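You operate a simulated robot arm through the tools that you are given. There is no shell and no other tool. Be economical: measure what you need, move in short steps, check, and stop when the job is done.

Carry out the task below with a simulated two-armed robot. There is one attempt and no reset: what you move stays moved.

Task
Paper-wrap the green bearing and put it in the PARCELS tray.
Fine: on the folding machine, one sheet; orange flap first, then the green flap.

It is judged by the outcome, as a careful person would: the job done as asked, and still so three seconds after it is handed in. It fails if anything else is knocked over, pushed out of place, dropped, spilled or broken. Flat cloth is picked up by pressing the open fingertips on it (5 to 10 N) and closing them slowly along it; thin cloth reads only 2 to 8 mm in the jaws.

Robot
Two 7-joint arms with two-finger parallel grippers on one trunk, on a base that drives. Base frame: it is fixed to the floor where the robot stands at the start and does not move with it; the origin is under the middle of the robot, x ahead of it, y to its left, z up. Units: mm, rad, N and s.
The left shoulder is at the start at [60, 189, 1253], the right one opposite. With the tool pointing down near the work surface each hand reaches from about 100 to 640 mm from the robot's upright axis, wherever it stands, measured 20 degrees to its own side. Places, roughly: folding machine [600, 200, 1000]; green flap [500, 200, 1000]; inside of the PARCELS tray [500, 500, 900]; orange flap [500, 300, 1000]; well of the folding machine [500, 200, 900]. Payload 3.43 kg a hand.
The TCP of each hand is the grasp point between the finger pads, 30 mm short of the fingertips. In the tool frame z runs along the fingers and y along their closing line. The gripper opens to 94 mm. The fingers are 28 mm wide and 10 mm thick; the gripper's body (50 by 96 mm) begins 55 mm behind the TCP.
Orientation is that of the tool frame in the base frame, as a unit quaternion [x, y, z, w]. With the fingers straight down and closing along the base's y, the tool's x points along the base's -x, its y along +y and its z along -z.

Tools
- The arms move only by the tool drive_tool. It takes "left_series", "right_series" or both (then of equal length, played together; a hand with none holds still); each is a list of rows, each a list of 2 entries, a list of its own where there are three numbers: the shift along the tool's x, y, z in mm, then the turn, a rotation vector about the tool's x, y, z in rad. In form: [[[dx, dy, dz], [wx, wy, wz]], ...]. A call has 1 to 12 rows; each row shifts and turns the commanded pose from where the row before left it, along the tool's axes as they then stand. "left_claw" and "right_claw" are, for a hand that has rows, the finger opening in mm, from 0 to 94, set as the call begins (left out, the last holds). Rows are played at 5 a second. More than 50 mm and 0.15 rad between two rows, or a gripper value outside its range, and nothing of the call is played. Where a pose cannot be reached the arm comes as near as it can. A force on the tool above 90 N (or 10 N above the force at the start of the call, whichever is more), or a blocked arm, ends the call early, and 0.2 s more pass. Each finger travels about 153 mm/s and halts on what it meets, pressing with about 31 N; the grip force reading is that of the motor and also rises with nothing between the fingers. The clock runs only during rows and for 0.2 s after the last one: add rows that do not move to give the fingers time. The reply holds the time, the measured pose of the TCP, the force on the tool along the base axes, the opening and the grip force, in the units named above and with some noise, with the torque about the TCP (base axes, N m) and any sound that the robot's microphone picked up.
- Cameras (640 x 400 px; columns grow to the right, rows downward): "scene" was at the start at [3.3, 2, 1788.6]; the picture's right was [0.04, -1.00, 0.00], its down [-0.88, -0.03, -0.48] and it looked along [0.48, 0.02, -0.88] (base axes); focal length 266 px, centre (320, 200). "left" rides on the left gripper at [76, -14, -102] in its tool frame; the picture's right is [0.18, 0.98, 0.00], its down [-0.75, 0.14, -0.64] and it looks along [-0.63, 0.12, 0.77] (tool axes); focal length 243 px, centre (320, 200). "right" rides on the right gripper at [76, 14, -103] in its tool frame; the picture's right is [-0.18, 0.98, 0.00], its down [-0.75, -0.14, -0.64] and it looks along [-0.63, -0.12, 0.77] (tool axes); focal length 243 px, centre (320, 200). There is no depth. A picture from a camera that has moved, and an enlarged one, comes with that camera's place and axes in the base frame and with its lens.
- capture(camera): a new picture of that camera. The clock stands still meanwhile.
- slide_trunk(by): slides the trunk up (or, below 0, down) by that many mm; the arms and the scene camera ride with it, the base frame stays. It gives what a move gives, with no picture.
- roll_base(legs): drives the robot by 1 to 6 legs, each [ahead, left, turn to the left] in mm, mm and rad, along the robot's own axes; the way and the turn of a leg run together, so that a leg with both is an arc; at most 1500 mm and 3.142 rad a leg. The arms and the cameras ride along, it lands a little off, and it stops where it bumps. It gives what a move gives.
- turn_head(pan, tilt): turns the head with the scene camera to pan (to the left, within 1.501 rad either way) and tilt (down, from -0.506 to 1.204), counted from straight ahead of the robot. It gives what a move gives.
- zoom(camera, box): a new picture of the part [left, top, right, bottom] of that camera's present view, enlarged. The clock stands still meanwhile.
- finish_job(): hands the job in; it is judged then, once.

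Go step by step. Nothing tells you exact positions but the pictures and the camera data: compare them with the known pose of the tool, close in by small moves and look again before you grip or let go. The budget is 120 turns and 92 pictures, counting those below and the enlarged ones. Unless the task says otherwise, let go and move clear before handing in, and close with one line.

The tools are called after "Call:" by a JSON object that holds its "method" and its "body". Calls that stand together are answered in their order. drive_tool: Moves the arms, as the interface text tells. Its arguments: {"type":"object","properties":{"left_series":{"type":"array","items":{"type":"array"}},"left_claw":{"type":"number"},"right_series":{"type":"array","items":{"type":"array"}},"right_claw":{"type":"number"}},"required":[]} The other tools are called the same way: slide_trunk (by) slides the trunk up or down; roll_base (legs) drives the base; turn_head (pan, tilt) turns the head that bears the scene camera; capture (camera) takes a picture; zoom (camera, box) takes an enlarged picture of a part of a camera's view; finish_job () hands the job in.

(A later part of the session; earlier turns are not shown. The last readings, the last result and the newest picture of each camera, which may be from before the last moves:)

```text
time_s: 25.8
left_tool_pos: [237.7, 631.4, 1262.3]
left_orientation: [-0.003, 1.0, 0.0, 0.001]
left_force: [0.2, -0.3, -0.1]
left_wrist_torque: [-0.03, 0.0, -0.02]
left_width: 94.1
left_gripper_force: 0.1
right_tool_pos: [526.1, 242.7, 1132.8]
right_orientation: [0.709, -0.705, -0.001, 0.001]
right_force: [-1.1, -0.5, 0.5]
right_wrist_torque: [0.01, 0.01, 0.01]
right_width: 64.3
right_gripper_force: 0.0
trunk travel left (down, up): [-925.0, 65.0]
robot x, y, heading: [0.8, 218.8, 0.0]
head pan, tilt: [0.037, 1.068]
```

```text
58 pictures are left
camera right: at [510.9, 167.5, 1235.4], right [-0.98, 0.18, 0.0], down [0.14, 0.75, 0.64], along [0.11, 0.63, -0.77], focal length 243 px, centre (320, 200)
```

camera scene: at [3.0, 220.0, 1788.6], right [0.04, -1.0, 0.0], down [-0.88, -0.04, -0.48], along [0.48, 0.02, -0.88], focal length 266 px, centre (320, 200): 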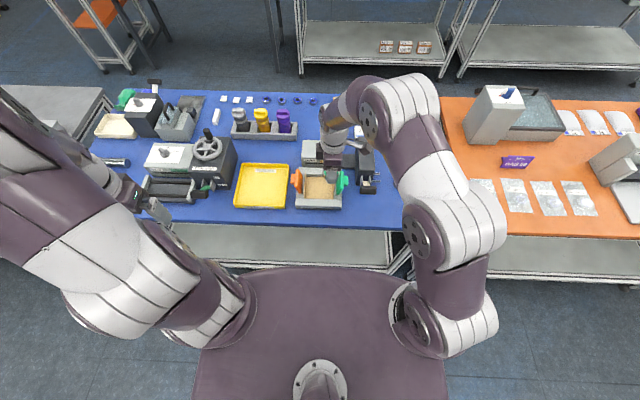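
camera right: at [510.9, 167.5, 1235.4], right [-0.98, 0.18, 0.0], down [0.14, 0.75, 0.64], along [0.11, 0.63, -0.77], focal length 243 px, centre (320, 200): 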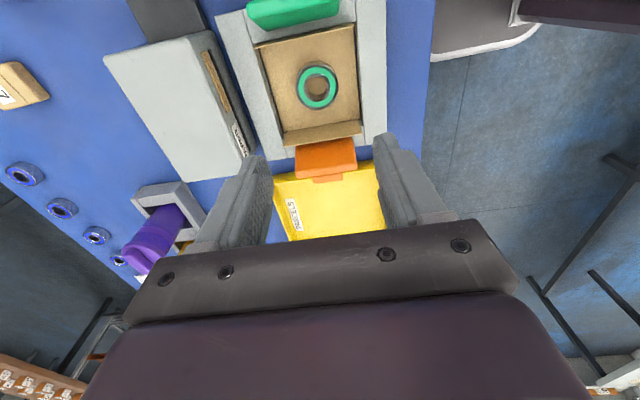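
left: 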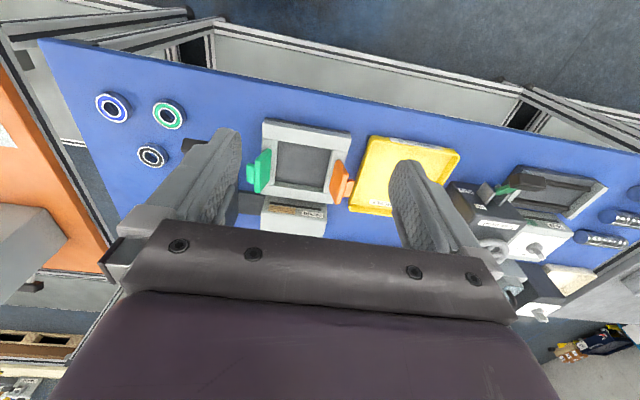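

The bearing sits centred on the sheet. Now I move the right hand aside and bring the left hand, closed, outside the orange flap (its tab at about [532, 341, 980]).

Call:
{"method": "drive_tool", "body": {"left_series": [[[-32.7, -27.3, 0], [0, 0, 0]], [[-32.7, -27.3, 0], [0, 0, 0]], [[-32.7, -27.3, 0], [0, 0, 0]], [[-32.7, -27.3, 0], [0, 0, 0]], [[-32.7, -27.3, 0], [0, 0, 0]], [[-32.7, -27.3, 0], [0, 0, 0]], [[-32.7, -27.3, 0], [0, 0, 0]], [[-32.7, -27.3, 0], [0, 0, 0]], [[-32.7, -25, 0], [0, 0, 0]], [[0, 0, 40], [0, 0, 0]], [[0, 0, 40], [0, 0, 0]], [[0, 0, 40], [0, 0, 0]]], "right_series": [[[17, 0, 0], [0, 0, 0]], [[17, 0, 0], [0, 0, 0]], [[17, 0, 0], [0, 0, 0]], [[17, 0, 0], [0, 0, 0]], [[17, 0, 0], [0, 0, 0]], [[17, 0, 0], [0, 0, 0]], [[17, 0, 0], [0, 0, 0]], [[17, 0, 0], [0, 0, 0]], [[17, 0, 0], [0, 0, 0]], [[17, 0, 0], [0, 0, 0]], [[17, 0, 0], [0, 0, 0]], [[17, 0, 0], [0, 0, 0]]], "left_claw": 0, "right_claw": 0}}

Call:
{"method": "capture", "body": {"camera": "left"}}

Call:
{"method": "capture", "body": {"camera": "right"}}

```text
time_s: 28.4
left_tool_pos: [526.8, 391.3, 1132.9]
left_orientation: [-0.003, 1.0, 0.0, 0.0]
left_force: [-0.5, 0.0, -0.1]
left_wrist_torque: [-0.03, 0.01, -0.01]
left_width: 0.0
left_gripper_force: 31.0
left hand out of reach, approached as far as the arm can: row 9
right_tool_pos: [531.6, 44.1, 1132.3]
right_orientation: [0.709, -0.705, -0.001, 0.001]
right_force: [0.6, 0.0, 0.0]
right_wrist_torque: [-0.01, -0.04, -0.01]
right_width: 0.2
right_gripper_force: 31.4
trunk travel left (down, up): [-925.0, 65.0]
robot x, y, heading: [-2.3, 221.7, 0.008]
head pan, tilt: [0.037, 1.068]
```

```text
57 pictures are left
camera left: at [449.6, 376.4, 1235.9], right [-0.19, 0.98, 0.0], down [0.75, 0.14, 0.64], along [0.63, 0.12, -0.77], focal length 243 px, centre (320, 200)
```

left: 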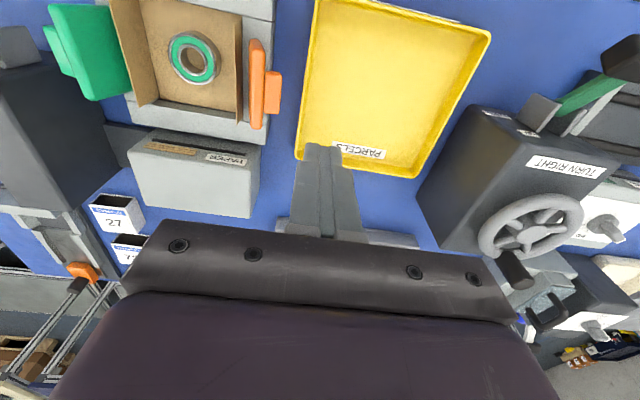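

```text
56 pictures are left
camera right: at [518.0, -31.8, 1234.6], right [-0.98, 0.18, 0.0], down [0.14, 0.75, 0.64], along [0.11, 0.63, -0.77], focal length 243 px, centre (320, 200)
```

right: 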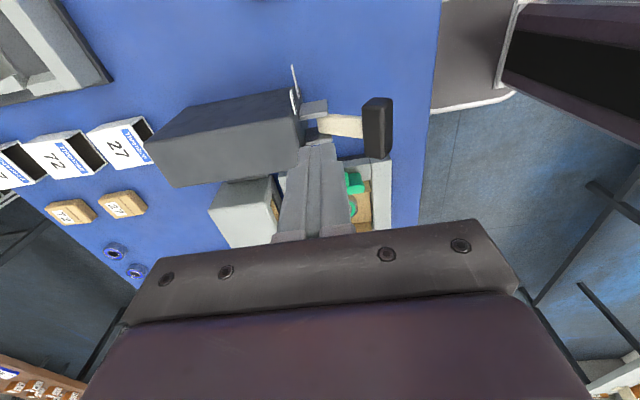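

The orange tab is at about [531, 344, 980], with the plate leaning slightly outward. I'll lower the closed left fingers outside the tab.

Call:
{"method": "drive_tool", "body": {"left_series": [[[-2, 0, 44], [0, 0, 0]], [[-2, 0, 44], [0, 0, 0]], [[0, 0, 42], [0, 0, 0]], [[0, -10, 0], [0, 0, 0]], [[0, 0, 0], [0, 0, 0]]]}}

Call:
{"method": "capture", "body": {"camera": "left"}}

Call:
{"method": "zoom", "body": {"camera": "scene", "box": [250, 140, 370, 215]}}

```text
time_s: 29.6
left_tool_pos: [526.9, 377.9, 1001.9]
left_orientation: [-0.003, 1.0, 0.0, 0.001]
left_force: [0.7, -0.4, -1.2]
left_wrist_torque: [0.0, 0.01, 0.01]
left_width: 0.0
left_gripper_force: 31.2
right_tool_pos: [532.2, 43.3, 1134.2]
right_orientation: [0.709, -0.705, 0.0, 0.0]
right_force: [-0.4, -0.6, 0.4]
right_wrist_torque: [-0.01, -0.03, 0.03]
right_width: 0.1
right_gripper_force: 30.6
trunk travel left (down, up): [-925.0, 65.0]
robot x, y, heading: [0.0, 222.5, 0.007]
head pan, tilt: [0.037, 1.068]
```

```text
55 pictures are left
camera left: at [451.4, 364.4, 1103.7], right [-0.19, 0.98, 0.0], down [0.75, 0.14, 0.64], along [0.63, 0.12, -0.77], focal length 243 px, centre (320, 200)
```

left: 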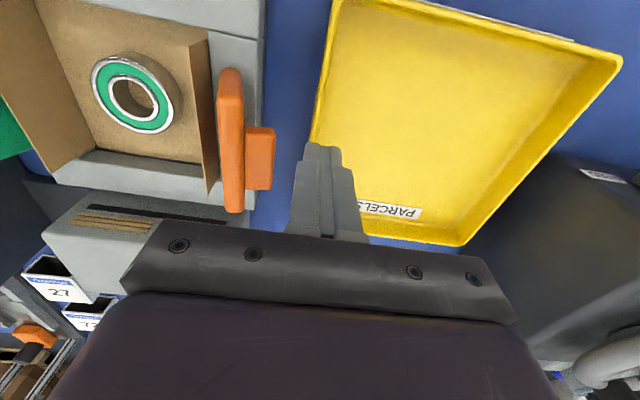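

```text
5.33 times, centred on (310, 178) of scene
camera zoom: at [3.2, 223.1, 1788.6], right [0.04, -1.0, 0.0], down [-0.88, -0.04, -0.48], along [0.48, 0.02, -0.88], focal length 1416 px, centre (373, 320)
```

zoom: 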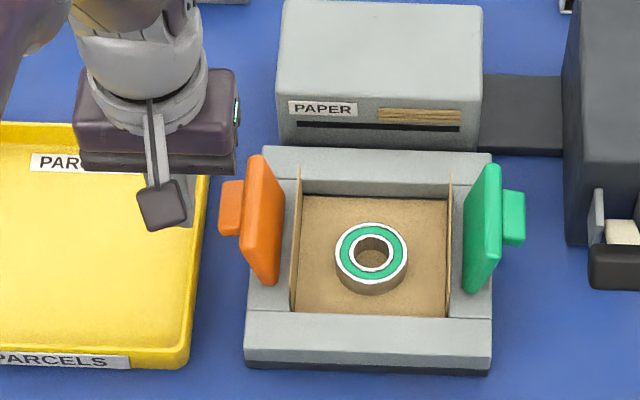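

Fingers are outside the tab at the right height. Pushing inward.

Call:
{"method": "drive_tool", "body": {"left_series": [[[0, -8, 0], [0, 0, 0]], [[0, -8, 0], [0, 0, 0]], [[0, -8, 0], [0, 0, 0]], [[0, -8, 0], [0, 0, 0]], [[0, -8, 0], [0, 0, 0]], [[0, -8, 0], [0, 0, 0]], [[0, -8, 0], [0, 0, 0]]]}}

Call:
{"method": "capture", "body": {"camera": "left"}}

Call:
{"method": "zoom", "body": {"camera": "scene", "box": [250, 140, 370, 215]}}

```text
time_s: 31.2
left_tool_pos: [527.9, 323.9, 1002.3]
left_orientation: [-0.003, 1.0, 0.0, 0.001]
left_force: [0.7, 0.2, -1.0]
left_wrist_torque: [0.02, 0.01, -0.03]
left_width: 0.1
left_gripper_force: 31.3
right_tool_pos: [531.6, 44.1, 1133.6]
right_orientation: [0.709, -0.705, 0.0, 0.0]
right_force: [-0.7, 0.3, -0.2]
right_wrist_torque: [0.0, -0.01, 0.0]
right_width: 0.1
right_gripper_force: 30.6
trunk travel left (down, up): [-925.0, 65.0]
robot x, y, heading: [-0.5, 223.3, 0.005]
head pan, tilt: [0.037, 1.068]
```

```text
53 pictures are left
camera left: at [451.0, 309.4, 1104.7], right [-0.19, 0.98, 0.0], down [0.75, 0.14, 0.64], along [0.63, 0.12, -0.77], focal length 243 px, centre (320, 200)
```

left: 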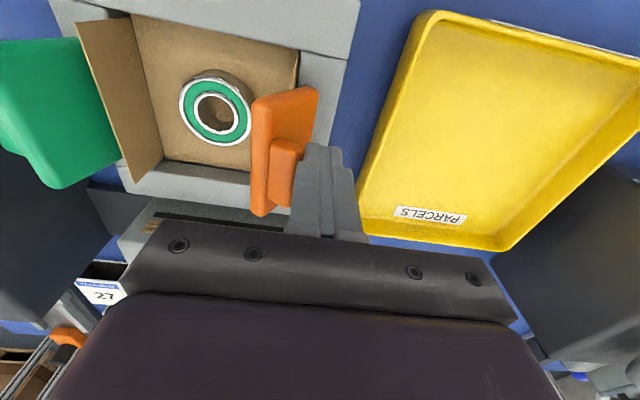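

```text
5.33 times, centred on (310, 178) of scene
camera zoom: at [3.1, 222.6, 1788.5], right [0.04, -1.0, 0.0], down [-0.88, -0.04, -0.48], along [0.48, 0.02, -0.88], focal length 1416 px, centre (373, 320)
```

zoom: 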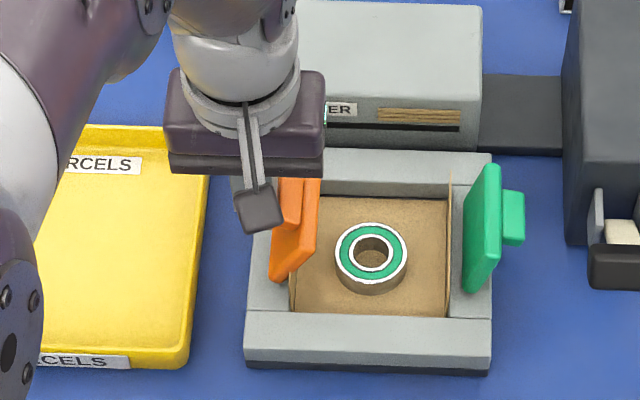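

The flap is swinging in. Continuing inward along its arc.

Call:
{"method": "drive_tool", "body": {"left_series": [[[0, -8, 0], [0, 0, 0]], [[0, -8, 1], [0, 0, 0]], [[0, -8, 2], [0, 0, 0]], [[0, -6, 3], [0, 0, 0]], [[0, 0, 0], [0, 0, 0]]]}}

Call:
{"method": "capture", "body": {"camera": "left"}}

```text
time_s: 32.4
left_tool_pos: [527.8, 292.5, 996.2]
left_orientation: [-0.003, 1.0, 0.0, 0.001]
left_force: [-0.2, 2.5, -1.4]
left_wrist_torque: [0.01, 0.02, 0.01]
left_width: 0.0
left_gripper_force: 31.0
right_tool_pos: [530.6, 44.3, 1132.8]
right_orientation: [0.709, -0.705, 0.0, 0.001]
right_force: [-0.1, 0.4, 0.1]
right_wrist_torque: [0.02, 0.0, 0.0]
right_width: 0.0
right_gripper_force: 30.7
trunk travel left (down, up): [-925.0, 65.0]
robot x, y, heading: [-0.9, 220.4, 0.006]
head pan, tilt: [0.037, 1.068]
```

```text
51 pictures are left
camera left: at [451.5, 278.7, 1099.1], right [-0.19, 0.98, 0.0], down [0.75, 0.14, 0.64], along [0.63, 0.12, -0.77], focal length 243 px, centre (320, 200)
```

left: 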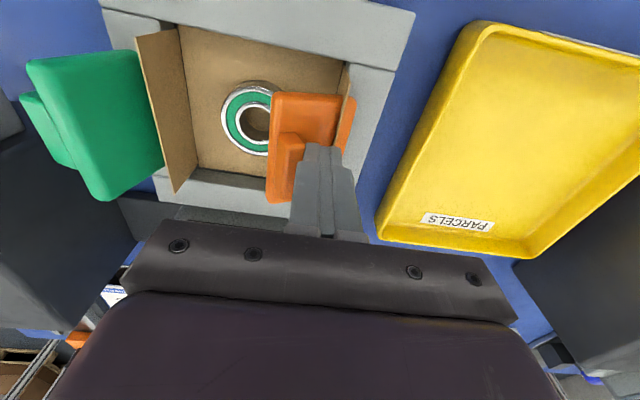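

Call:
{"method": "drive_tool", "body": {"left_series": [[[0, -6, 2], [0, 0, 0]], [[0, -5, 4], [0, 0, 0]], [[0, -4, 5], [0, 0, 0]], [[0, -2, 5], [0, 0, 0]], [[0, 0, 0], [0, 0, 0]]]}}

Call:
{"method": "capture", "body": {"camera": "left"}}

Call:
{"method": "zoom", "body": {"camera": "scene", "box": [250, 140, 370, 215]}}

```text
time_s: 33.6
left_tool_pos: [529.9, 276.5, 979.8]
left_orientation: [-0.003, 1.0, 0.0, 0.0]
left_force: [-0.1, 1.6, 1.0]
left_wrist_torque: [0.01, 0.05, -0.01]
left_width: 0.3
left_gripper_force: 31.4
right_tool_pos: [531.4, 43.0, 1132.1]
right_orientation: [0.709, -0.705, 0.0, 0.001]
right_force: [-0.9, -0.1, 0.6]
right_wrist_torque: [0.01, -0.03, 0.0]
right_width: 0.0
right_gripper_force: 30.9
trunk travel left (down, up): [-925.0, 65.0]
robot x, y, heading: [0.7, 216.1, 0.004]
head pan, tilt: [0.037, 1.068]
```

```text
50 pictures are left
camera left: at [452.1, 262.2, 1082.0], right [-0.19, 0.98, 0.0], down [0.75, 0.15, 0.64], along [0.63, 0.12, -0.77], focal length 243 px, centre (320, 200)
```

left: 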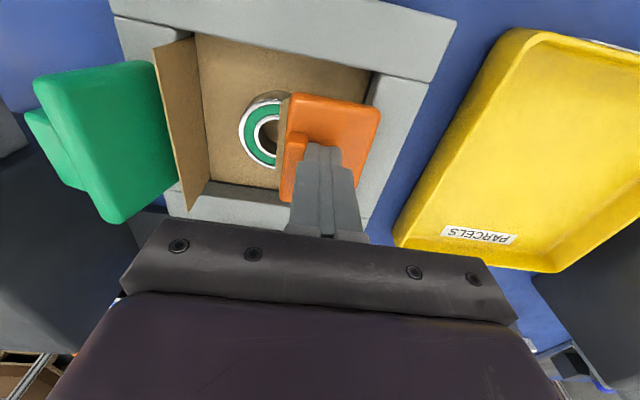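

```text
5.33 times, centred on (310, 178) of scene
camera zoom: at [2.8, 223.4, 1788.6], right [0.04, -1.0, 0.0], down [-0.88, -0.04, -0.48], along [0.48, 0.02, -0.88], focal length 1416 px, centre (373, 320)
```

zoom: 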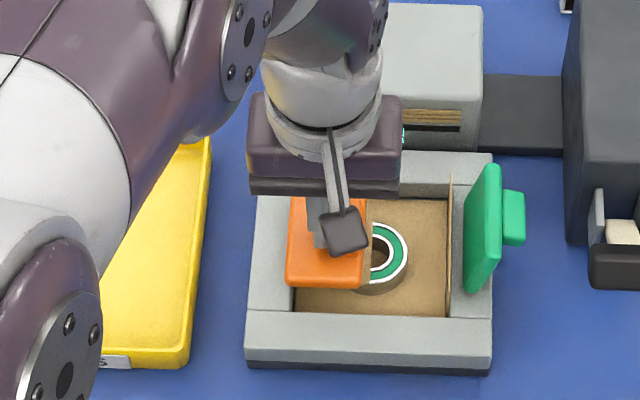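

Nearly flat over the bearing; pressing down gently to close it fully.

Call:
{"method": "drive_tool", "body": {"left_series": [[[0, -2, 4], [0, 0, 0]], [[0, 0, 4], [0, 0, 0]], [[0, 0, 0], [0, 0, 0]]]}}

Call:
{"method": "drive_tool", "body": {"left_series": [[[0, 0, 4], [0, 0, 0]], [[0, 0, 4], [0, 0, 0]], [[0, 0, 0], [0, 0, 0]]]}}

Call:
{"method": "capture", "body": {"camera": "left"}}

```text
time_s: 34.4
left_tool_pos: [529.1, 275.4, 977.0]
left_orientation: [-0.003, 1.0, -0.002, 0.007]
left_force: [1.4, 13.6, 54.3]
left_wrist_torque: [0.52, 0.68, -0.19]
left_width: 0.0
left_gripper_force: 31.2
right_tool_pos: [524.8, 47.1, 1136.3]
right_orientation: [0.709, -0.705, 0.001, 0.0]
right_force: [0.1, -0.1, -0.4]
right_wrist_torque: [-0.02, -0.02, 0.02]
right_width: 0.1
right_gripper_force: 30.7
trunk travel left (down, up): [-925.0, 65.0]
robot x, y, heading: [-0.8, 221.5, 0.004]
head pan, tilt: [0.037, 1.068]
```

```text
time_s: 35.0
left_tool_pos: [529.2, 275.5, 976.7]
left_orientation: [-0.002, 1.0, -0.002, 0.011]
left_force: [-24.2, 15.3, 51.1]
left_wrist_torque: [0.54, 1.38, -0.27]
left_width: 0.0
left_gripper_force: 30.9
right_tool_pos: [523.0, 45.3, 1136.3]
right_orientation: [0.709, -0.705, 0.002, -0.001]
right_force: [0.0, -0.3, -0.1]
right_wrist_torque: [0.01, -0.01, -0.01]
right_width: 0.0
right_gripper_force: 30.9
trunk travel left (down, up): [-925.0, 65.0]
robot x, y, heading: [-1.0, 222.5, 0.008]
head pan, tilt: [0.037, 1.068]
stopped in row 2 (left hand): the force on the tool passed its limit at 95 N (the readings are from after the stop); the commanded pose is now the measured one
```

```text
48 pictures are left
camera left: at [449.6, 262.1, 1077.9], right [-0.19, 0.98, -0.01], down [0.74, 0.15, 0.66], along [0.65, 0.12, -0.75], focal length 243 px, centre (320, 200)
```

left: 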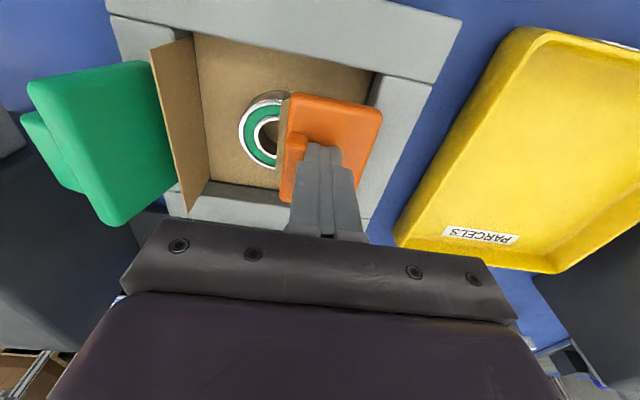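

The flap is at its hard stop. Lifting the left hand and seeing whether the flap stays.

Call:
{"method": "drive_tool", "body": {"left_series": [[[0, 0, -10], [0, 0, 0]], [[0, 15, -30], [0, -0.02, 0]], [[0, 40, -30], [0, 0, 0]], [[0, 40, -20], [0, 0, 0]], [[0, 0, 0], [0, 0, 0]]]}}

Call:
{"method": "capture", "body": {"camera": "left"}}

Call:
{"method": "zoom", "body": {"camera": "scene", "box": [250, 140, 370, 215]}}

```text
time_s: 36.1
left_tool_pos: [533.3, 368.3, 1061.3]
left_orientation: [-0.002, 1.0, -0.002, 0.018]
left_force: [0.0, -0.9, -0.3]
left_wrist_torque: [-0.01, 0.0, 0.01]
left_width: 0.0
left_gripper_force: 31.2
right_tool_pos: [532.3, 43.5, 1132.4]
right_orientation: [0.709, -0.705, -0.002, 0.001]
right_force: [0.5, -0.4, -0.1]
right_wrist_torque: [-0.02, 0.03, 0.03]
right_width: 0.2
right_gripper_force: 30.9
trunk travel left (down, up): [-925.0, 65.0]
robot x, y, heading: [-0.3, 219.4, 0.005]
head pan, tilt: [0.037, 1.068]
```

```text
47 pictures are left
camera left: at [453.5, 354.8, 1161.4], right [-0.19, 0.98, -0.01], down [0.73, 0.15, 0.67], along [0.66, 0.12, -0.74], focal length 243 px, centre (320, 200)
```

left: 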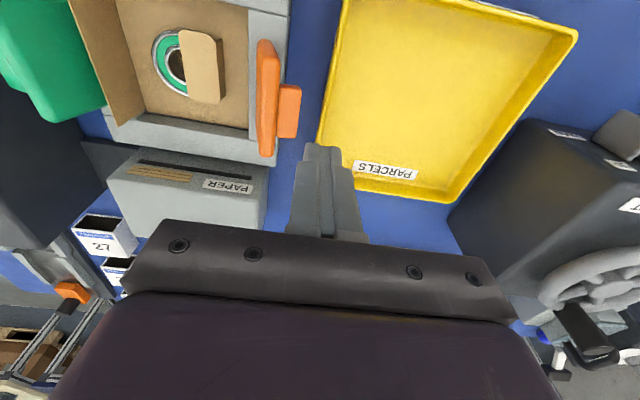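

```text
5.33 times, centred on (310, 178) of scene
camera zoom: at [3.3, 221.8, 1788.5], right [0.04, -1.0, 0.0], down [-0.88, -0.04, -0.48], along [0.48, 0.02, -0.88], focal length 1416 px, centre (373, 320)
```

zoom: 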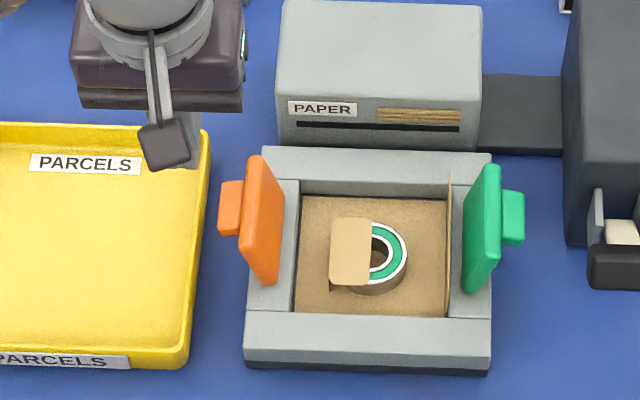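

The orange fold holds and the flap springs back open. Now the green flap with the right hand: its tab is at about [529, 148, 978]; I'll go over the gap outside it.

Call:
{"method": "drive_tool", "body": {"left_series": [[[0, 10, -20], [0, 0, 0]], [[0, 10, -20], [0, 0, 0]], [[0, 0, 0], [0, 0, 0]], [[0, 0, 0], [0, 0, 0]]], "right_series": [[[-39, 2, 0], [0, 0, 0]], [[-38, 2, 0], [0, 0, 0]], [[0, 0, 40], [0, 0, 0]], [[0, 0, 20], [0, 0, 0]]]}}

Call:
{"method": "capture", "body": {"camera": "right"}}

Call:
{"method": "zoom", "body": {"camera": "scene", "box": [280, 140, 400, 215]}}

```text
time_s: 37.1
left_tool_pos: [531.3, 389.8, 1101.7]
left_orientation: [-0.003, 1.0, -0.002, 0.018]
left_force: [0.2, 0.0, -1.4]
left_wrist_torque: [0.03, 0.0, 0.01]
left_width: 0.0
left_gripper_force: 30.4
right_tool_pos: [527.5, 122.4, 1073.2]
right_orientation: [0.709, -0.705, -0.001, 0.002]
right_force: [0.6, -0.4, -0.5]
right_wrist_torque: [0.0, 0.0, -0.03]
right_width: 0.0
right_gripper_force: 31.6
trunk travel left (down, up): [-925.0, 65.0]
robot x, y, heading: [-1.5, 217.3, 0.009]
head pan, tilt: [0.037, 1.068]
```

```text
45 pictures are left
camera right: at [511.6, 47.7, 1174.8], right [-0.98, 0.18, 0.0], down [0.14, 0.75, 0.64], along [0.11, 0.63, -0.77], focal length 243 px, centre (320, 200)
```

right: 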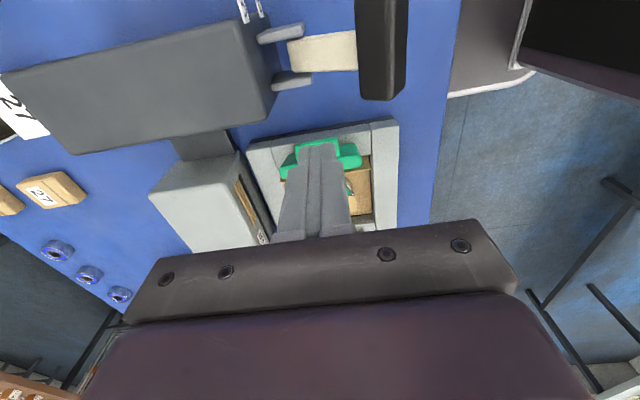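

```text
5.33 times, centred on (340, 178) of scene
camera zoom: at [3.9, 223.5, 1788.6], right [0.04, -1.0, 0.0], down [-0.88, -0.04, -0.48], along [0.48, 0.02, -0.88], focal length 1416 px, centre (213, 320)
```

zoom: 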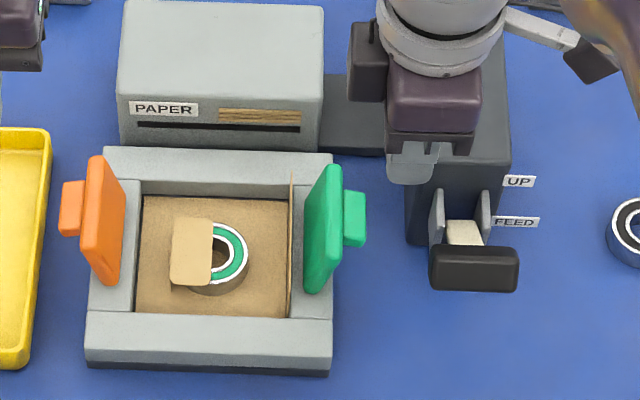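

Clear of the tower (front x≈552, side y≈105). Lowering outside the green tab, slightly right.

Call:
{"method": "drive_tool", "body": {"right_series": [[[3, 0, 30], [0, 0, 0]], [[1, 0, 20], [0, 0, 0]], [[0, 0, 10], [0, 0, 0]], [[0, 0, 11], [0, 0, 0]], [[0, 0, 0], [0, 0, 0]]]}}

Call:
{"method": "capture", "body": {"camera": "right"}}

Call:
{"method": "zoom", "body": {"camera": "scene", "box": [280, 140, 400, 215]}}

```text
time_s: 38.4
left_tool_pos: [531.0, 389.3, 1101.6]
left_orientation: [-0.003, 1.0, -0.001, 0.018]
left_force: [0.2, -0.3, -0.1]
left_wrist_torque: [-0.02, 0.02, -0.02]
left_width: 0.0
left_gripper_force: 31.1
right_tool_pos: [526.6, 117.2, 1002.6]
right_orientation: [0.708, -0.706, 0.0, 0.001]
right_force: [-1.1, 0.9, 0.1]
right_wrist_torque: [0.01, 0.0, 0.03]
right_width: 0.1
right_gripper_force: 31.0
trunk travel left (down, up): [-925.0, 65.0]
robot x, y, heading: [0.4, 221.0, 0.003]
head pan, tilt: [0.037, 1.068]
```

```text
43 pictures are left
camera right: at [512.5, 41.9, 1105.5], right [-0.98, 0.18, 0.0], down [0.14, 0.75, 0.64], along [0.11, 0.63, -0.77], focal length 243 px, centre (320, 200)
```

right: 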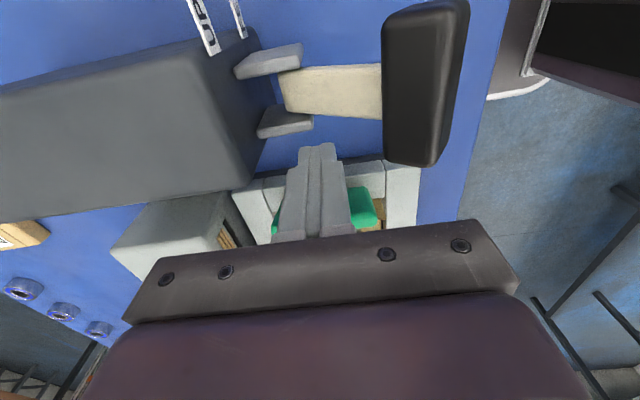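

```text
5.33 times, centred on (340, 178) of scene
camera zoom: at [3.0, 223.3, 1788.6], right [0.04, -1.0, 0.0], down [-0.88, -0.04, -0.48], along [0.48, 0.02, -0.88], focal length 1416 px, centre (213, 320)
```

zoom: 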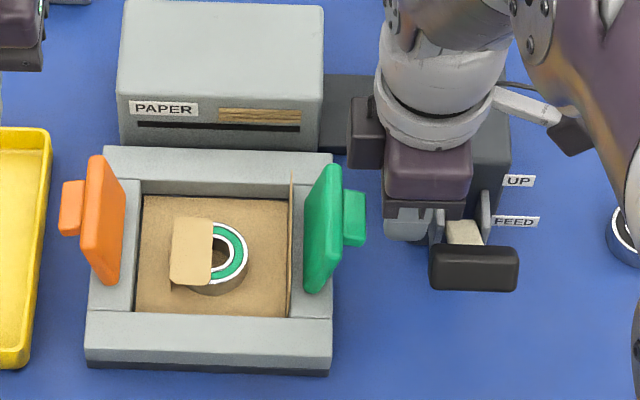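

Outside the tab and free. Pushing it inward along the same arc, mirrored.

Call:
{"method": "drive_tool", "body": {"right_series": [[[-8, 0, 0], [0, 0, 0]], [[-8, 0, 0], [0, 0, 0]], [[-8, 0, 0], [0, 0, 0]], [[-8, 0, 0], [0, 0, 0]], [[-8, 0, 0], [0, 0, 0]], [[-8, 0, 0], [0, 0, 0]], [[-4, 0, 0], [0, 0, 0]], [[-8, 0, 0], [0, 0, 0]], [[-8, 0, 1], [0, 0, 0]], [[-8, 0, 2], [0, 0, 0]], [[-6, 0, 3], [0, 0, 0]], [[0, 0, 0], [0, 0, 0]]]}}

Call:
{"method": "capture", "body": {"camera": "right"}}

Call:
{"method": "zoom", "body": {"camera": "scene", "box": [280, 140, 400, 215]}}

```text
time_s: 41.0
left_tool_pos: [530.8, 389.2, 1102.0]
left_orientation: [-0.003, 1.0, -0.002, 0.017]
left_force: [-0.5, -1.3, 0.1]
left_wrist_torque: [0.01, 0.0, 0.01]
left_width: 0.0
left_gripper_force: 30.8
right_tool_pos: [525.0, 198.6, 994.0]
right_orientation: [0.709, -0.705, -0.001, 0.001]
right_force: [0.0, -1.3, -0.8]
right_wrist_torque: [-0.02, -0.02, -0.03]
right_width: 0.1
right_gripper_force: 30.6
trunk travel left (down, up): [-925.0, 65.0]
robot x, y, heading: [-1.7, 222.4, 0.01]
head pan, tilt: [0.037, 1.068]
```

```text
41 pictures are left
camera right: at [510.9, 123.6, 1096.5], right [-0.98, 0.18, 0.0], down [0.14, 0.75, 0.64], along [0.11, 0.63, -0.77], focal length 243 px, centre (320, 200)
```

right: 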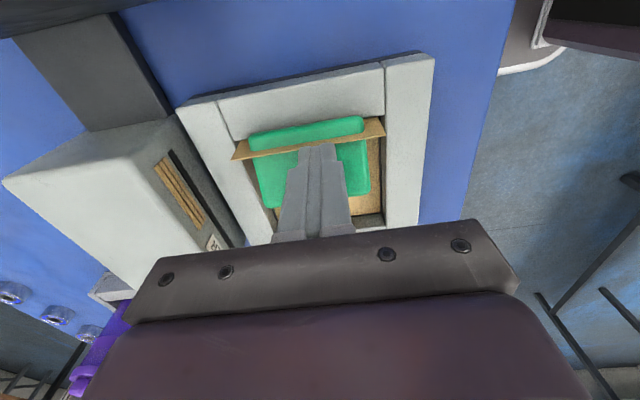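

```text
5.33 times, centred on (340, 178) of scene
camera zoom: at [3.0, 222.9, 1788.6], right [0.04, -1.0, 0.0], down [-0.88, -0.04, -0.48], along [0.48, 0.02, -0.88], focal length 1416 px, centre (213, 320)
```

zoom: 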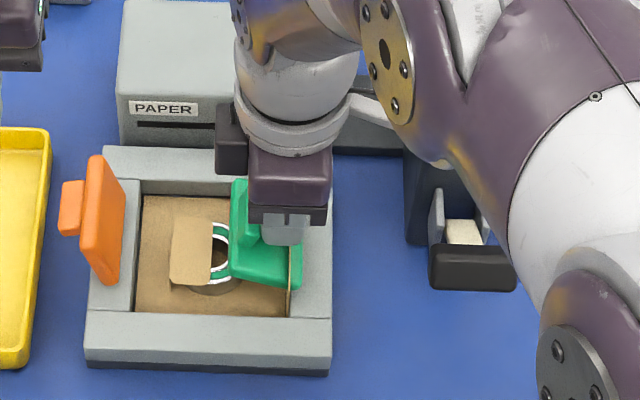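

Call:
{"method": "drive_tool", "body": {"right_series": [[[-6, 0, 2], [0, 0, 0]], [[-5, 0, 4], [0, 0, 0]], [[-4, 0, 5], [0, 0, 0]], [[-2, 0, 5], [0, 0, 0]], [[0, 0, 0], [0, 0, 0]]]}}

Call:
{"method": "drive_tool", "body": {"right_series": [[[-1, 0, 3], [0, 0, 0]], [[0, 0, 2], [0, 0, 0]], [[0, 0, 0], [0, 0, 0]]]}}

Call:
{"method": "capture", "body": {"camera": "right"}}

```text
time_s: 42.1
left_tool_pos: [530.6, 386.9, 1101.1]
left_orientation: [-0.002, 1.0, -0.001, 0.018]
left_force: [0.8, 0.3, 0.2]
left_wrist_torque: [0.01, 0.01, -0.02]
left_width: 0.0
left_gripper_force: 31.3
right_tool_pos: [525.7, 213.1, 979.6]
right_orientation: [0.708, -0.706, -0.002, 0.001]
right_force: [0.5, -16.5, 4.1]
right_wrist_torque: [-0.45, 0.17, 0.0]
right_width: 0.0
right_gripper_force: 31.6
trunk travel left (down, up): [-925.0, 65.0]
robot x, y, heading: [-1.9, 221.0, 0.002]
head pan, tilt: [0.037, 1.068]
```

```text
time_s: 43.0
left_tool_pos: [529.0, 384.0, 1104.7]
left_orientation: [-0.003, 1.0, 0.0, 0.019]
left_force: [-0.2, 0.6, -0.6]
left_wrist_torque: [0.0, -0.01, 0.0]
left_width: 0.0
left_gripper_force: 31.1
right_tool_pos: [526.1, 213.2, 977.0]
right_orientation: [0.709, -0.705, -0.001, -0.002]
right_force: [1.1, -29.0, 26.5]
right_wrist_torque: [-1.31, 0.24, -0.02]
right_width: 0.0
right_gripper_force: 30.7
trunk travel left (down, up): [-925.0, 65.0]
robot x, y, heading: [-0.8, 220.1, 0.006]
head pan, tilt: [0.037, 1.068]
```

```text
39 pictures are left
camera right: at [510.9, 137.2, 1079.7], right [-0.98, 0.18, 0.0], down [0.14, 0.75, 0.65], along [0.12, 0.63, -0.76], focal length 243 px, centre (320, 200)
```

right: 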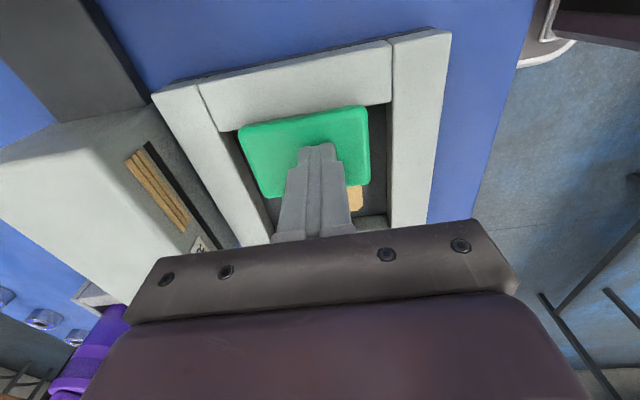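

The green flap reached the same stop and the sheet appears wrapped. Backing off.

Call:
{"method": "drive_tool", "body": {"right_series": [[[0, 0, -10], [0, 0, 0]], [[15, 0, -30], [0, 0, 0]], [[40, 0, -30], [0, 0, 0]], [[30, 0, -30], [0, 0, 0]], [[0, 0, -30], [0, 0, 0]], [[0, 0, 0], [0, 0, 0]]]}}

Call:
{"method": "capture", "body": {"camera": "right"}}

Call:
{"method": "zoom", "body": {"camera": "scene", "box": [260, 140, 380, 215]}}

```text
time_s: 44.4
left_tool_pos: [530.8, 389.3, 1101.3]
left_orientation: [-0.002, 1.0, -0.002, 0.017]
left_force: [0.6, -1.1, 0.5]
left_wrist_torque: [0.01, -0.02, 0.01]
left_width: 0.1
left_gripper_force: 30.5
right_tool_pos: [528.3, 130.2, 1103.2]
right_orientation: [0.709, -0.705, -0.001, 0.0]
right_force: [-0.5, 0.4, -1.1]
right_wrist_torque: [0.03, 0.0, 0.02]
right_width: 0.0
right_gripper_force: 31.2
trunk travel left (down, up): [-925.0, 65.0]
robot x, y, heading: [2.4, 223.3, 0.011]
head pan, tilt: [0.037, 1.068]
```

```text
38 pictures are left
camera right: at [512.9, 54.9, 1205.0], right [-0.98, 0.18, 0.0], down [0.14, 0.75, 0.64], along [0.11, 0.63, -0.77], focal length 243 px, centre (320, 200)
```

right: 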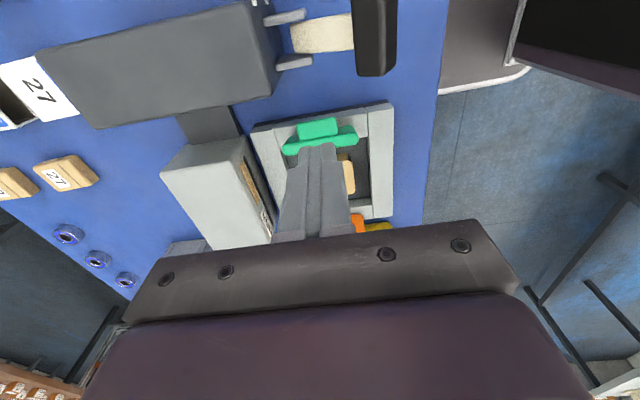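

```text
5.33 times, centred on (320, 178) of scene
camera zoom: at [2.9, 223.2, 1788.6], right [0.04, -1.0, 0.0], down [-0.88, -0.04, -0.48], along [0.48, 0.02, -0.88], focal length 1416 px, centre (320, 320)
```

zoom: 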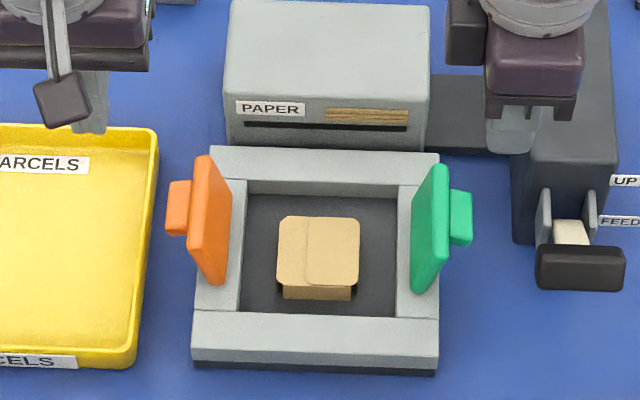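

A neat parcel of about 58 mm lies in the well at about [528, 245]. I'll move the right hand aside and bring the left hand above it, open.

Call:
{"method": "drive_tool", "body": {"left_series": [[[0, 0, 0], [0, 0.036, 0]], [[0, 0, 0], [0, 0, 0]], [[0, -36, 0], [0, 0, 0]], [[1, -36, 0], [0, 0, 0]], [[1, -36, 0], [0, 0, 0]], [[1, -36, 0], [0, 0, 0]], [[0, 0, 0], [0, 0, 0]]], "right_series": [[[30, 0, -10], [0, 0, 0]], [[30, 0, -10], [0, 0, 0]], [[30, 0, -10], [0, 0, 0]], [[30, 0, 0], [0, 0, 0]], [[30, 0, 0], [0, 0, 0]], [[20, 0, 0], [0, 0, 0]], [[0, 0, 0], [0, 0, 0]]], "left_claw": 78}}

Call:
{"method": "capture", "body": {"camera": "left"}}

```text
time_s: 46.0
left_tool_pos: [528.6, 246.9, 1101.2]
left_orientation: [-0.003, 1.0, -0.003, 0.0]
left_force: [0.7, -0.3, -0.6]
left_wrist_torque: [0.03, 0.01, 0.02]
left_width: 78.1
left_gripper_force: 0.0
right_tool_pos: [527.6, -39.4, 1133.8]
right_orientation: [0.709, -0.706, -0.002, 0.001]
right_force: [-0.3, 1.0, 1.4]
right_wrist_torque: [-0.01, 0.02, 0.0]
right_width: 0.2
right_gripper_force: 31.1
trunk travel left (down, up): [-925.0, 65.0]
robot x, y, heading: [-5.4, 222.2, 0.009]
head pan, tilt: [0.037, 1.068]
```

```text
36 pictures are left
camera left: at [453.1, 232.7, 1202.8], right [-0.19, 0.98, 0.0], down [0.75, 0.15, 0.64], along [0.63, 0.12, -0.77], focal length 243 px, centre (320, 200)
```

left: 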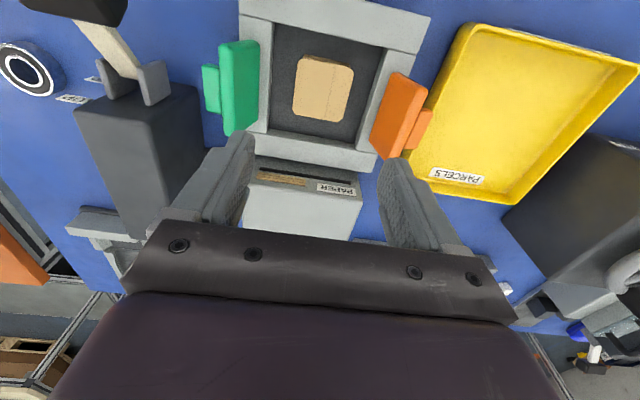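

Call:
{"method": "drive_tool", "body": {"left_series": [[[1, 0, 45], [0, 0, 0]], [[0, 0, 45], [0, 0, 0]], [[0, 0, 35], [0, 0, 0]], [[0, 0, 0], [0, 0, 0]]]}}

Call:
{"method": "capture", "body": {"camera": "left"}}

Call:
{"method": "zoom", "body": {"camera": "scene", "box": [260, 140, 380, 215]}}

```text
time_s: 47.0
left_tool_pos: [529.3, 245.1, 976.7]
left_orientation: [-0.003, 1.0, -0.001, 0.0]
left_force: [-0.6, 0.3, 0.2]
left_wrist_torque: [-0.01, -0.01, -0.02]
left_width: 77.8
left_gripper_force: 0.1
right_tool_pos: [526.7, -39.2, 1133.4]
right_orientation: [0.709, -0.705, 0.0, 0.001]
right_force: [-0.2, 0.3, -0.3]
right_wrist_torque: [0.0, 0.01, -0.02]
right_width: 0.0
right_gripper_force: 31.3
trunk travel left (down, up): [-925.0, 65.0]
robot x, y, heading: [0.2, 221.3, 0.003]
head pan, tilt: [0.037, 1.068]
```

```text
35 pictures are left
camera left: at [451.8, 231.3, 1078.2], right [-0.19, 0.98, 0.0], down [0.75, 0.15, 0.64], along [0.63, 0.12, -0.77], focal length 243 px, centre (320, 200)
```

left: 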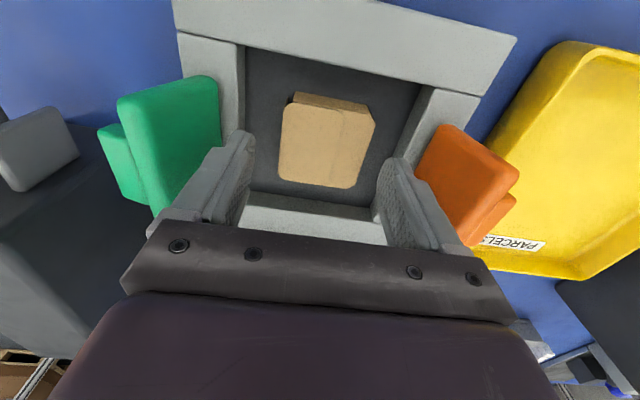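

```text
5.33 times, centred on (320, 178) of scene
camera zoom: at [2.5, 222.8, 1788.6], right [0.04, -1.0, 0.0], down [-0.88, -0.04, -0.48], along [0.48, 0.02, -0.88], focal length 1416 px, centre (320, 320)
```

zoom: 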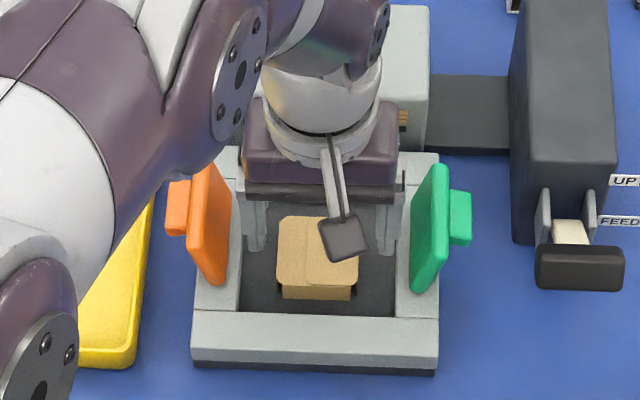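

Aligned; small correction and descend around the parcel.

Call:
{"method": "drive_tool", "body": {"left_series": [[[2, 3, 15], [0, 0, 0]], [[0, 0, 10], [0, 0, 0]], [[0, 0, 5], [0, 0, 0]], [[0, 0, 2], [0, 0, 0]], [[0, 0, 0], [0, 0, 0]]]}}

Call:
{"method": "capture", "body": {"camera": "left"}}

```text
time_s: 48.1
left_tool_pos: [526.6, 247.7, 944.9]
left_orientation: [-0.003, 1.0, -0.002, 0.0]
left_force: [-0.3, 0.5, -0.5]
left_wrist_torque: [0.03, -0.03, -0.01]
left_width: 78.3
left_gripper_force: 0.1
right_tool_pos: [527.7, -38.8, 1133.9]
right_orientation: [0.709, -0.705, -0.001, 0.0]
right_force: [-0.2, 0.1, -0.3]
right_wrist_torque: [-0.01, -0.03, 0.02]
right_width: 0.0
right_gripper_force: 31.0
trunk travel left (down, up): [-925.0, 65.0]
robot x, y, heading: [-2.0, 224.9, 0.002]
head pan, tilt: [0.037, 1.068]
```

```text
33 pictures are left
camera left: at [449.4, 234.5, 1046.6], right [-0.19, 0.98, 0.0], down [0.75, 0.15, 0.64], along [0.63, 0.12, -0.77], focal length 243 px, centre (320, 200)
```

left: 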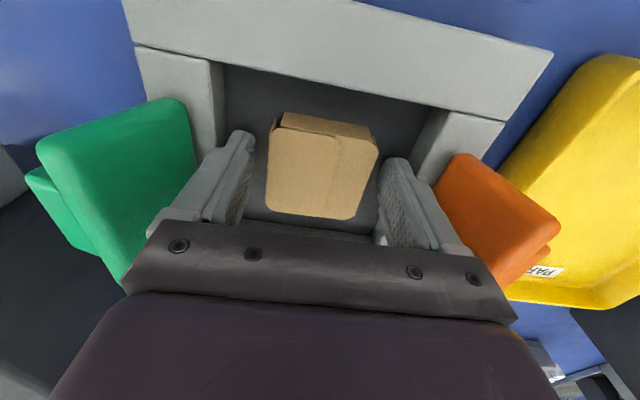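

Call:
{"method": "drive_tool", "body": {"left_series": [[[3, 1, 2], [0, 0, 0]], [[0, 0, 0], [0, 0, 0]]]}}

Call:
{"method": "drive_tool", "body": {"left_series": [[[0, 0, 0], [0, 0, 0]], [[0, 0, 0], [0, 0, 0]], [[0, 0, 0], [0, 0, 0]]], "left_claw": 45}}

Call:
{"method": "drive_tool", "body": {"left_series": [[[0, 0, -10], [0, 0, 0]], [[0, 0, -20], [0, 0, 0]], [[0, 0, 0], [0, 0, 0]]]}}

Call:
{"method": "capture", "body": {"camera": "left"}}

```text
time_s: 48.8
left_tool_pos: [521.7, 249.2, 942.9]
left_orientation: [-0.002, 1.0, -0.001, 0.0]
left_force: [-0.6, 0.4, -0.2]
left_wrist_torque: [0.09, -0.02, -0.02]
left_width: 78.0
left_gripper_force: 0.0
right_tool_pos: [526.9, -39.5, 1133.7]
right_orientation: [0.709, -0.706, 0.0, 0.001]
right_force: [0.0, 0.1, 0.0]
right_wrist_torque: [-0.03, 0.01, 0.02]
right_width: 0.0
right_gripper_force: 31.2
trunk travel left (down, up): [-925.0, 65.0]
robot x, y, heading: [-0.5, 222.0, 0.006]
head pan, tilt: [0.037, 1.068]
```

```text
time_s: 49.5
left_tool_pos: [524.2, 248.8, 942.8]
left_orientation: [-0.003, 1.0, -0.003, 0.0]
left_force: [0.9, 1.2, 2.4]
left_wrist_torque: [0.17, -0.03, 0.01]
left_width: 51.0
left_gripper_force: 31.1
right_tool_pos: [528.0, -37.6, 1134.1]
right_orientation: [0.709, -0.706, 0.0, 0.001]
right_force: [-0.5, -0.3, -0.5]
right_wrist_torque: [-0.01, 0.02, 0.03]
right_width: 0.0
right_gripper_force: 31.1
trunk travel left (down, up): [-925.0, 65.0]
robot x, y, heading: [-3.6, 223.4, 0.002]
head pan, tilt: [0.037, 1.068]
```

```text
time_s: 50.4
left_tool_pos: [521.4, 250.7, 974.8]
left_orientation: [-0.003, 1.0, -0.002, 0.0]
left_force: [-0.3, 0.7, -1.6]
left_wrist_torque: [-0.01, 0.0, 0.0]
left_width: 50.9
left_gripper_force: 30.7
right_tool_pos: [528.3, -38.4, 1133.4]
right_orientation: [0.71, -0.705, -0.001, 0.002]
right_force: [-0.2, 0.6, -0.2]
right_wrist_torque: [0.01, -0.02, 0.0]
right_width: 0.0
right_gripper_force: 31.2
trunk travel left (down, up): [-925.0, 65.0]
robot x, y, heading: [1.8, 221.6, 0.005]
head pan, tilt: [0.037, 1.068]
```

```text
32 pictures are left
camera left: at [445.2, 237.4, 1076.6], right [-0.19, 0.98, 0.0], down [0.75, 0.15, 0.64], along [0.63, 0.12, -0.77], focal length 243 px, centre (320, 200)
```

left: 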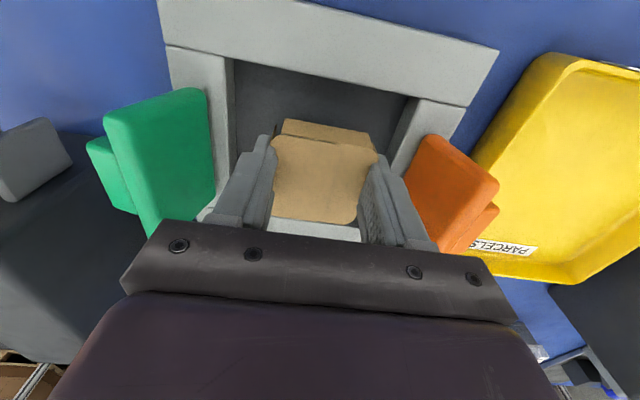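

The parcel is gripped and lifting out. I'll raise it above the flaps, then carry it over the tray.

Call:
{"method": "drive_tool", "body": {"left_series": [[[0, 0, -40], [0, 0, 0]], [[0, 0, -40], [0, 0, 0]], [[0, 0, -35], [0, 0, 0]], [[0, 42, 0], [0, 0, 0]], [[0, 42, 0], [0, 0, 0]], [[0, 42, 0], [0, 0, 0]], [[0, 42, 0], [0, 0, 0]], [[0, 42, 0], [0, 0, 0]], [[0, 0, 0], [0, 0, 0]]]}}

Call:
{"method": "capture", "body": {"camera": "left"}}

Call:
{"method": "zoom", "body": {"camera": "scene", "box": [200, 120, 360, 220]}}

```text
time_s: 52.4
left_tool_pos: [522.2, 463.9, 1084.5]
left_orientation: [-0.002, 1.0, -0.001, 0.0]
left_force: [0.2, -0.6, -0.5]
left_wrist_torque: [-0.01, 0.0, 0.02]
left_width: 50.9
left_gripper_force: 30.8
right_tool_pos: [528.0, -38.1, 1134.3]
right_orientation: [0.709, -0.705, -0.002, 0.001]
right_force: [-0.6, 0.5, -0.8]
right_wrist_torque: [0.01, 0.01, 0.0]
right_width: 0.0
right_gripper_force: 31.1
trunk travel left (down, up): [-925.0, 65.0]
robot x, y, heading: [1.9, 219.1, 0.004]
head pan, tilt: [0.037, 1.068]
```

```text
31 pictures are left
camera left: at [444.6, 450.1, 1186.1], right [-0.19, 0.98, 0.0], down [0.75, 0.15, 0.64], along [0.63, 0.12, -0.77], focal length 243 px, centre (320, 200)
```

left: 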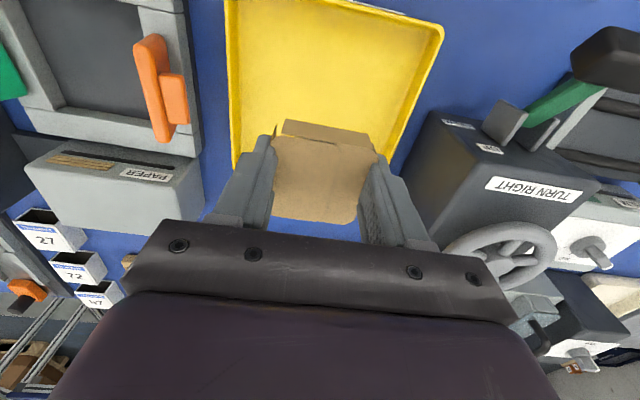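

```text
4.00 times, centred on (280, 170) of scene
camera zoom: at [3.1, 222.1, 1788.6], right [0.04, -1.0, 0.0], down [-0.88, -0.04, -0.48], along [0.48, 0.02, -0.88], focal length 1062 px, centre (480, 320)
```

zoom: 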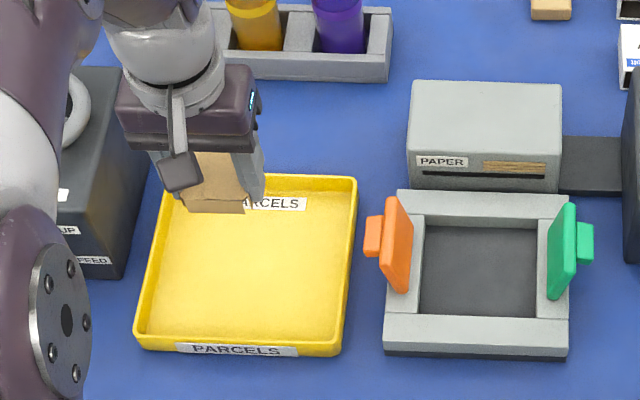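

Tray centre is about [538, 468]; the press lies beyond y≈545, so I'll set down a little right of centre at about [530, 450].

Call:
{"method": "drive_tool", "body": {"left_series": [[[-8, -14, 30], [0, 0, 0]], [[0, 0, 40], [0, 0, 0]], [[0, 0, 40], [0, 0, 0]], [[0, 0, 18], [0, 0, 0]], [[0, 0, 0], [0, 0, 0]]]}}

Call:
{"method": "capture", "body": {"camera": "left"}}

Call:
{"method": "drive_tool", "body": {"left_series": [[[0, 0, 5], [0, 0, 0]], [[0, 0, 3], [0, 0, 0]], [[0, 0, 0], [0, 0, 0]]]}}

```text
time_s: 53.5
left_tool_pos: [528.4, 447.4, 956.1]
left_orientation: [-0.002, 1.0, -0.002, 0.0]
left_force: [-0.5, -0.1, -1.7]
left_wrist_torque: [0.0, 0.0, -0.01]
left_width: 51.0
left_gripper_force: 31.0
right_tool_pos: [527.6, -38.8, 1135.3]
right_orientation: [0.709, -0.705, -0.002, 0.001]
right_force: [0.7, 0.1, 0.8]
right_wrist_torque: [0.02, 0.01, -0.01]
right_width: 0.0
right_gripper_force: 30.4
trunk travel left (down, up): [-925.0, 65.0]
robot x, y, heading: [-1.1, 218.2, 0.005]
head pan, tilt: [0.037, 1.068]
```

```text
29 pictures are left
camera left: at [450.8, 433.7, 1058.3], right [-0.19, 0.98, 0.0], down [0.75, 0.15, 0.64], along [0.63, 0.12, -0.77], focal length 243 px, centre (320, 200)
```

left: 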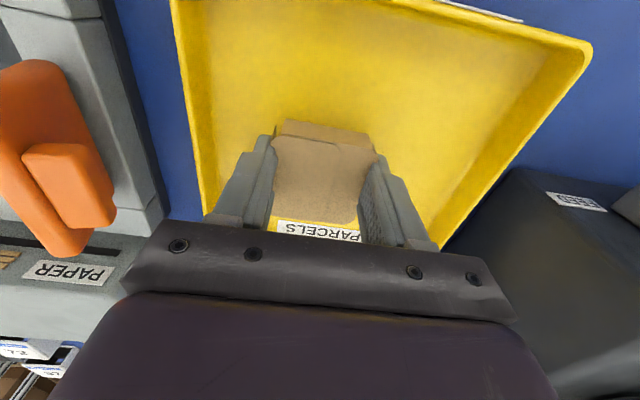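

```text
time_s: 54.4
left_tool_pos: [529.1, 446.1, 950.2]
left_orientation: [-0.002, 1.0, -0.002, 0.0]
left_force: [0.9, 0.5, -0.9]
left_wrist_torque: [-0.03, 0.0, 0.0]
left_width: 50.8
left_gripper_force: 30.9
right_tool_pos: [528.0, -37.3, 1133.3]
right_orientation: [0.709, -0.705, -0.001, 0.001]
right_force: [-1.0, 0.4, 0.5]
right_wrist_torque: [0.01, 0.01, -0.01]
right_width: 0.0
right_gripper_force: 31.0
trunk travel left (down, up): [-925.0, 65.0]
robot x, y, heading: [1.7, 224.0, 0.002]
head pan, tilt: [0.037, 1.068]
```

Call:
{"method": "drive_tool", "body": {"left_series": [[[0, 0, 4], [0, 0, 0]], [[0, 0, 3], [0, 0, 0]], [[0, 0, 0], [0, 0, 0]]]}}

Call:
{"method": "drive_tool", "body": {"left_series": [[[0, 0, 3], [0, 0, 0]], [[0, 0, 0], [0, 0, 0]]]}}

```text
time_s: 55.1
left_tool_pos: [529.9, 445.3, 943.0]
left_orientation: [-0.002, 1.0, -0.002, 0.001]
left_force: [0.4, -0.6, -0.8]
left_wrist_torque: [0.05, 0.0, 0.0]
left_width: 50.9
left_gripper_force: 30.6
right_tool_pos: [526.9, -38.6, 1133.5]
right_orientation: [0.709, -0.705, -0.002, 0.001]
right_force: [0.2, -0.1, -0.7]
right_wrist_torque: [0.0, -0.02, 0.03]
right_width: 0.3
right_gripper_force: 31.1
trunk travel left (down, up): [-925.0, 65.0]
robot x, y, heading: [-1.2, 225.9, 0.007]
head pan, tilt: [0.037, 1.068]
```

```text
time_s: 55.8
left_tool_pos: [529.9, 444.8, 941.3]
left_orientation: [-0.002, 1.0, -0.001, 0.0]
left_force: [0.9, -0.1, -1.5]
left_wrist_torque: [-0.01, 0.02, -0.01]
left_width: 50.6
left_gripper_force: 30.7
right_tool_pos: [527.4, -38.9, 1134.0]
right_orientation: [0.709, -0.706, -0.001, 0.002]
right_force: [0.0, 0.2, 0.0]
right_wrist_torque: [0.04, 0.01, 0.02]
right_width: 0.0
right_gripper_force: 31.2
trunk travel left (down, up): [-925.0, 65.0]
robot x, y, heading: [-0.1, 222.0, 0.006]
head pan, tilt: [0.037, 1.068]
```

Call:
{"method": "drive_tool", "body": {"left_series": [[[0, 0, 2.5], [0, 0, 0]], [[0, 0, 0], [0, 0, 0]]]}}

Call:
{"method": "drive_tool", "body": {"left_series": [[[0, 0, 2], [0, 0, 0]], [[0, 0, 0], [0, 0, 0]]]}}

```text
time_s: 56.4
left_tool_pos: [531.4, 444.7, 938.9]
left_orientation: [-0.002, 1.0, -0.002, -0.001]
left_force: [0.9, 0.8, -1.3]
left_wrist_torque: [-0.03, 0.03, 0.03]
left_width: 50.7
left_gripper_force: 31.2
right_tool_pos: [527.7, -39.2, 1135.0]
right_orientation: [0.709, -0.705, -0.001, 0.002]
right_force: [0.5, -0.2, -0.1]
right_wrist_torque: [-0.01, 0.03, 0.0]
right_width: 0.3
right_gripper_force: 30.8
trunk travel left (down, up): [-925.0, 65.0]
robot x, y, heading: [-0.5, 221.0, 0.004]
head pan, tilt: [0.037, 1.068]
```

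```text
time_s: 57.0
left_tool_pos: [529.2, 444.3, 936.2]
left_orientation: [-0.003, 1.0, -0.002, 0.0]
left_force: [-0.5, -0.4, -2.1]
left_wrist_torque: [0.03, 0.04, -0.01]
left_width: 50.8
left_gripper_force: 30.5
right_tool_pos: [527.6, -38.7, 1134.6]
right_orientation: [0.709, -0.705, -0.001, 0.0]
right_force: [-0.1, 0.6, -0.3]
right_wrist_torque: [0.02, 0.0, -0.03]
right_width: 0.2
right_gripper_force: 31.5
trunk travel left (down, up): [-925.0, 65.0]
robot x, y, heading: [0.5, 221.9, 0.003]
head pan, tilt: [0.037, 1.068]
```

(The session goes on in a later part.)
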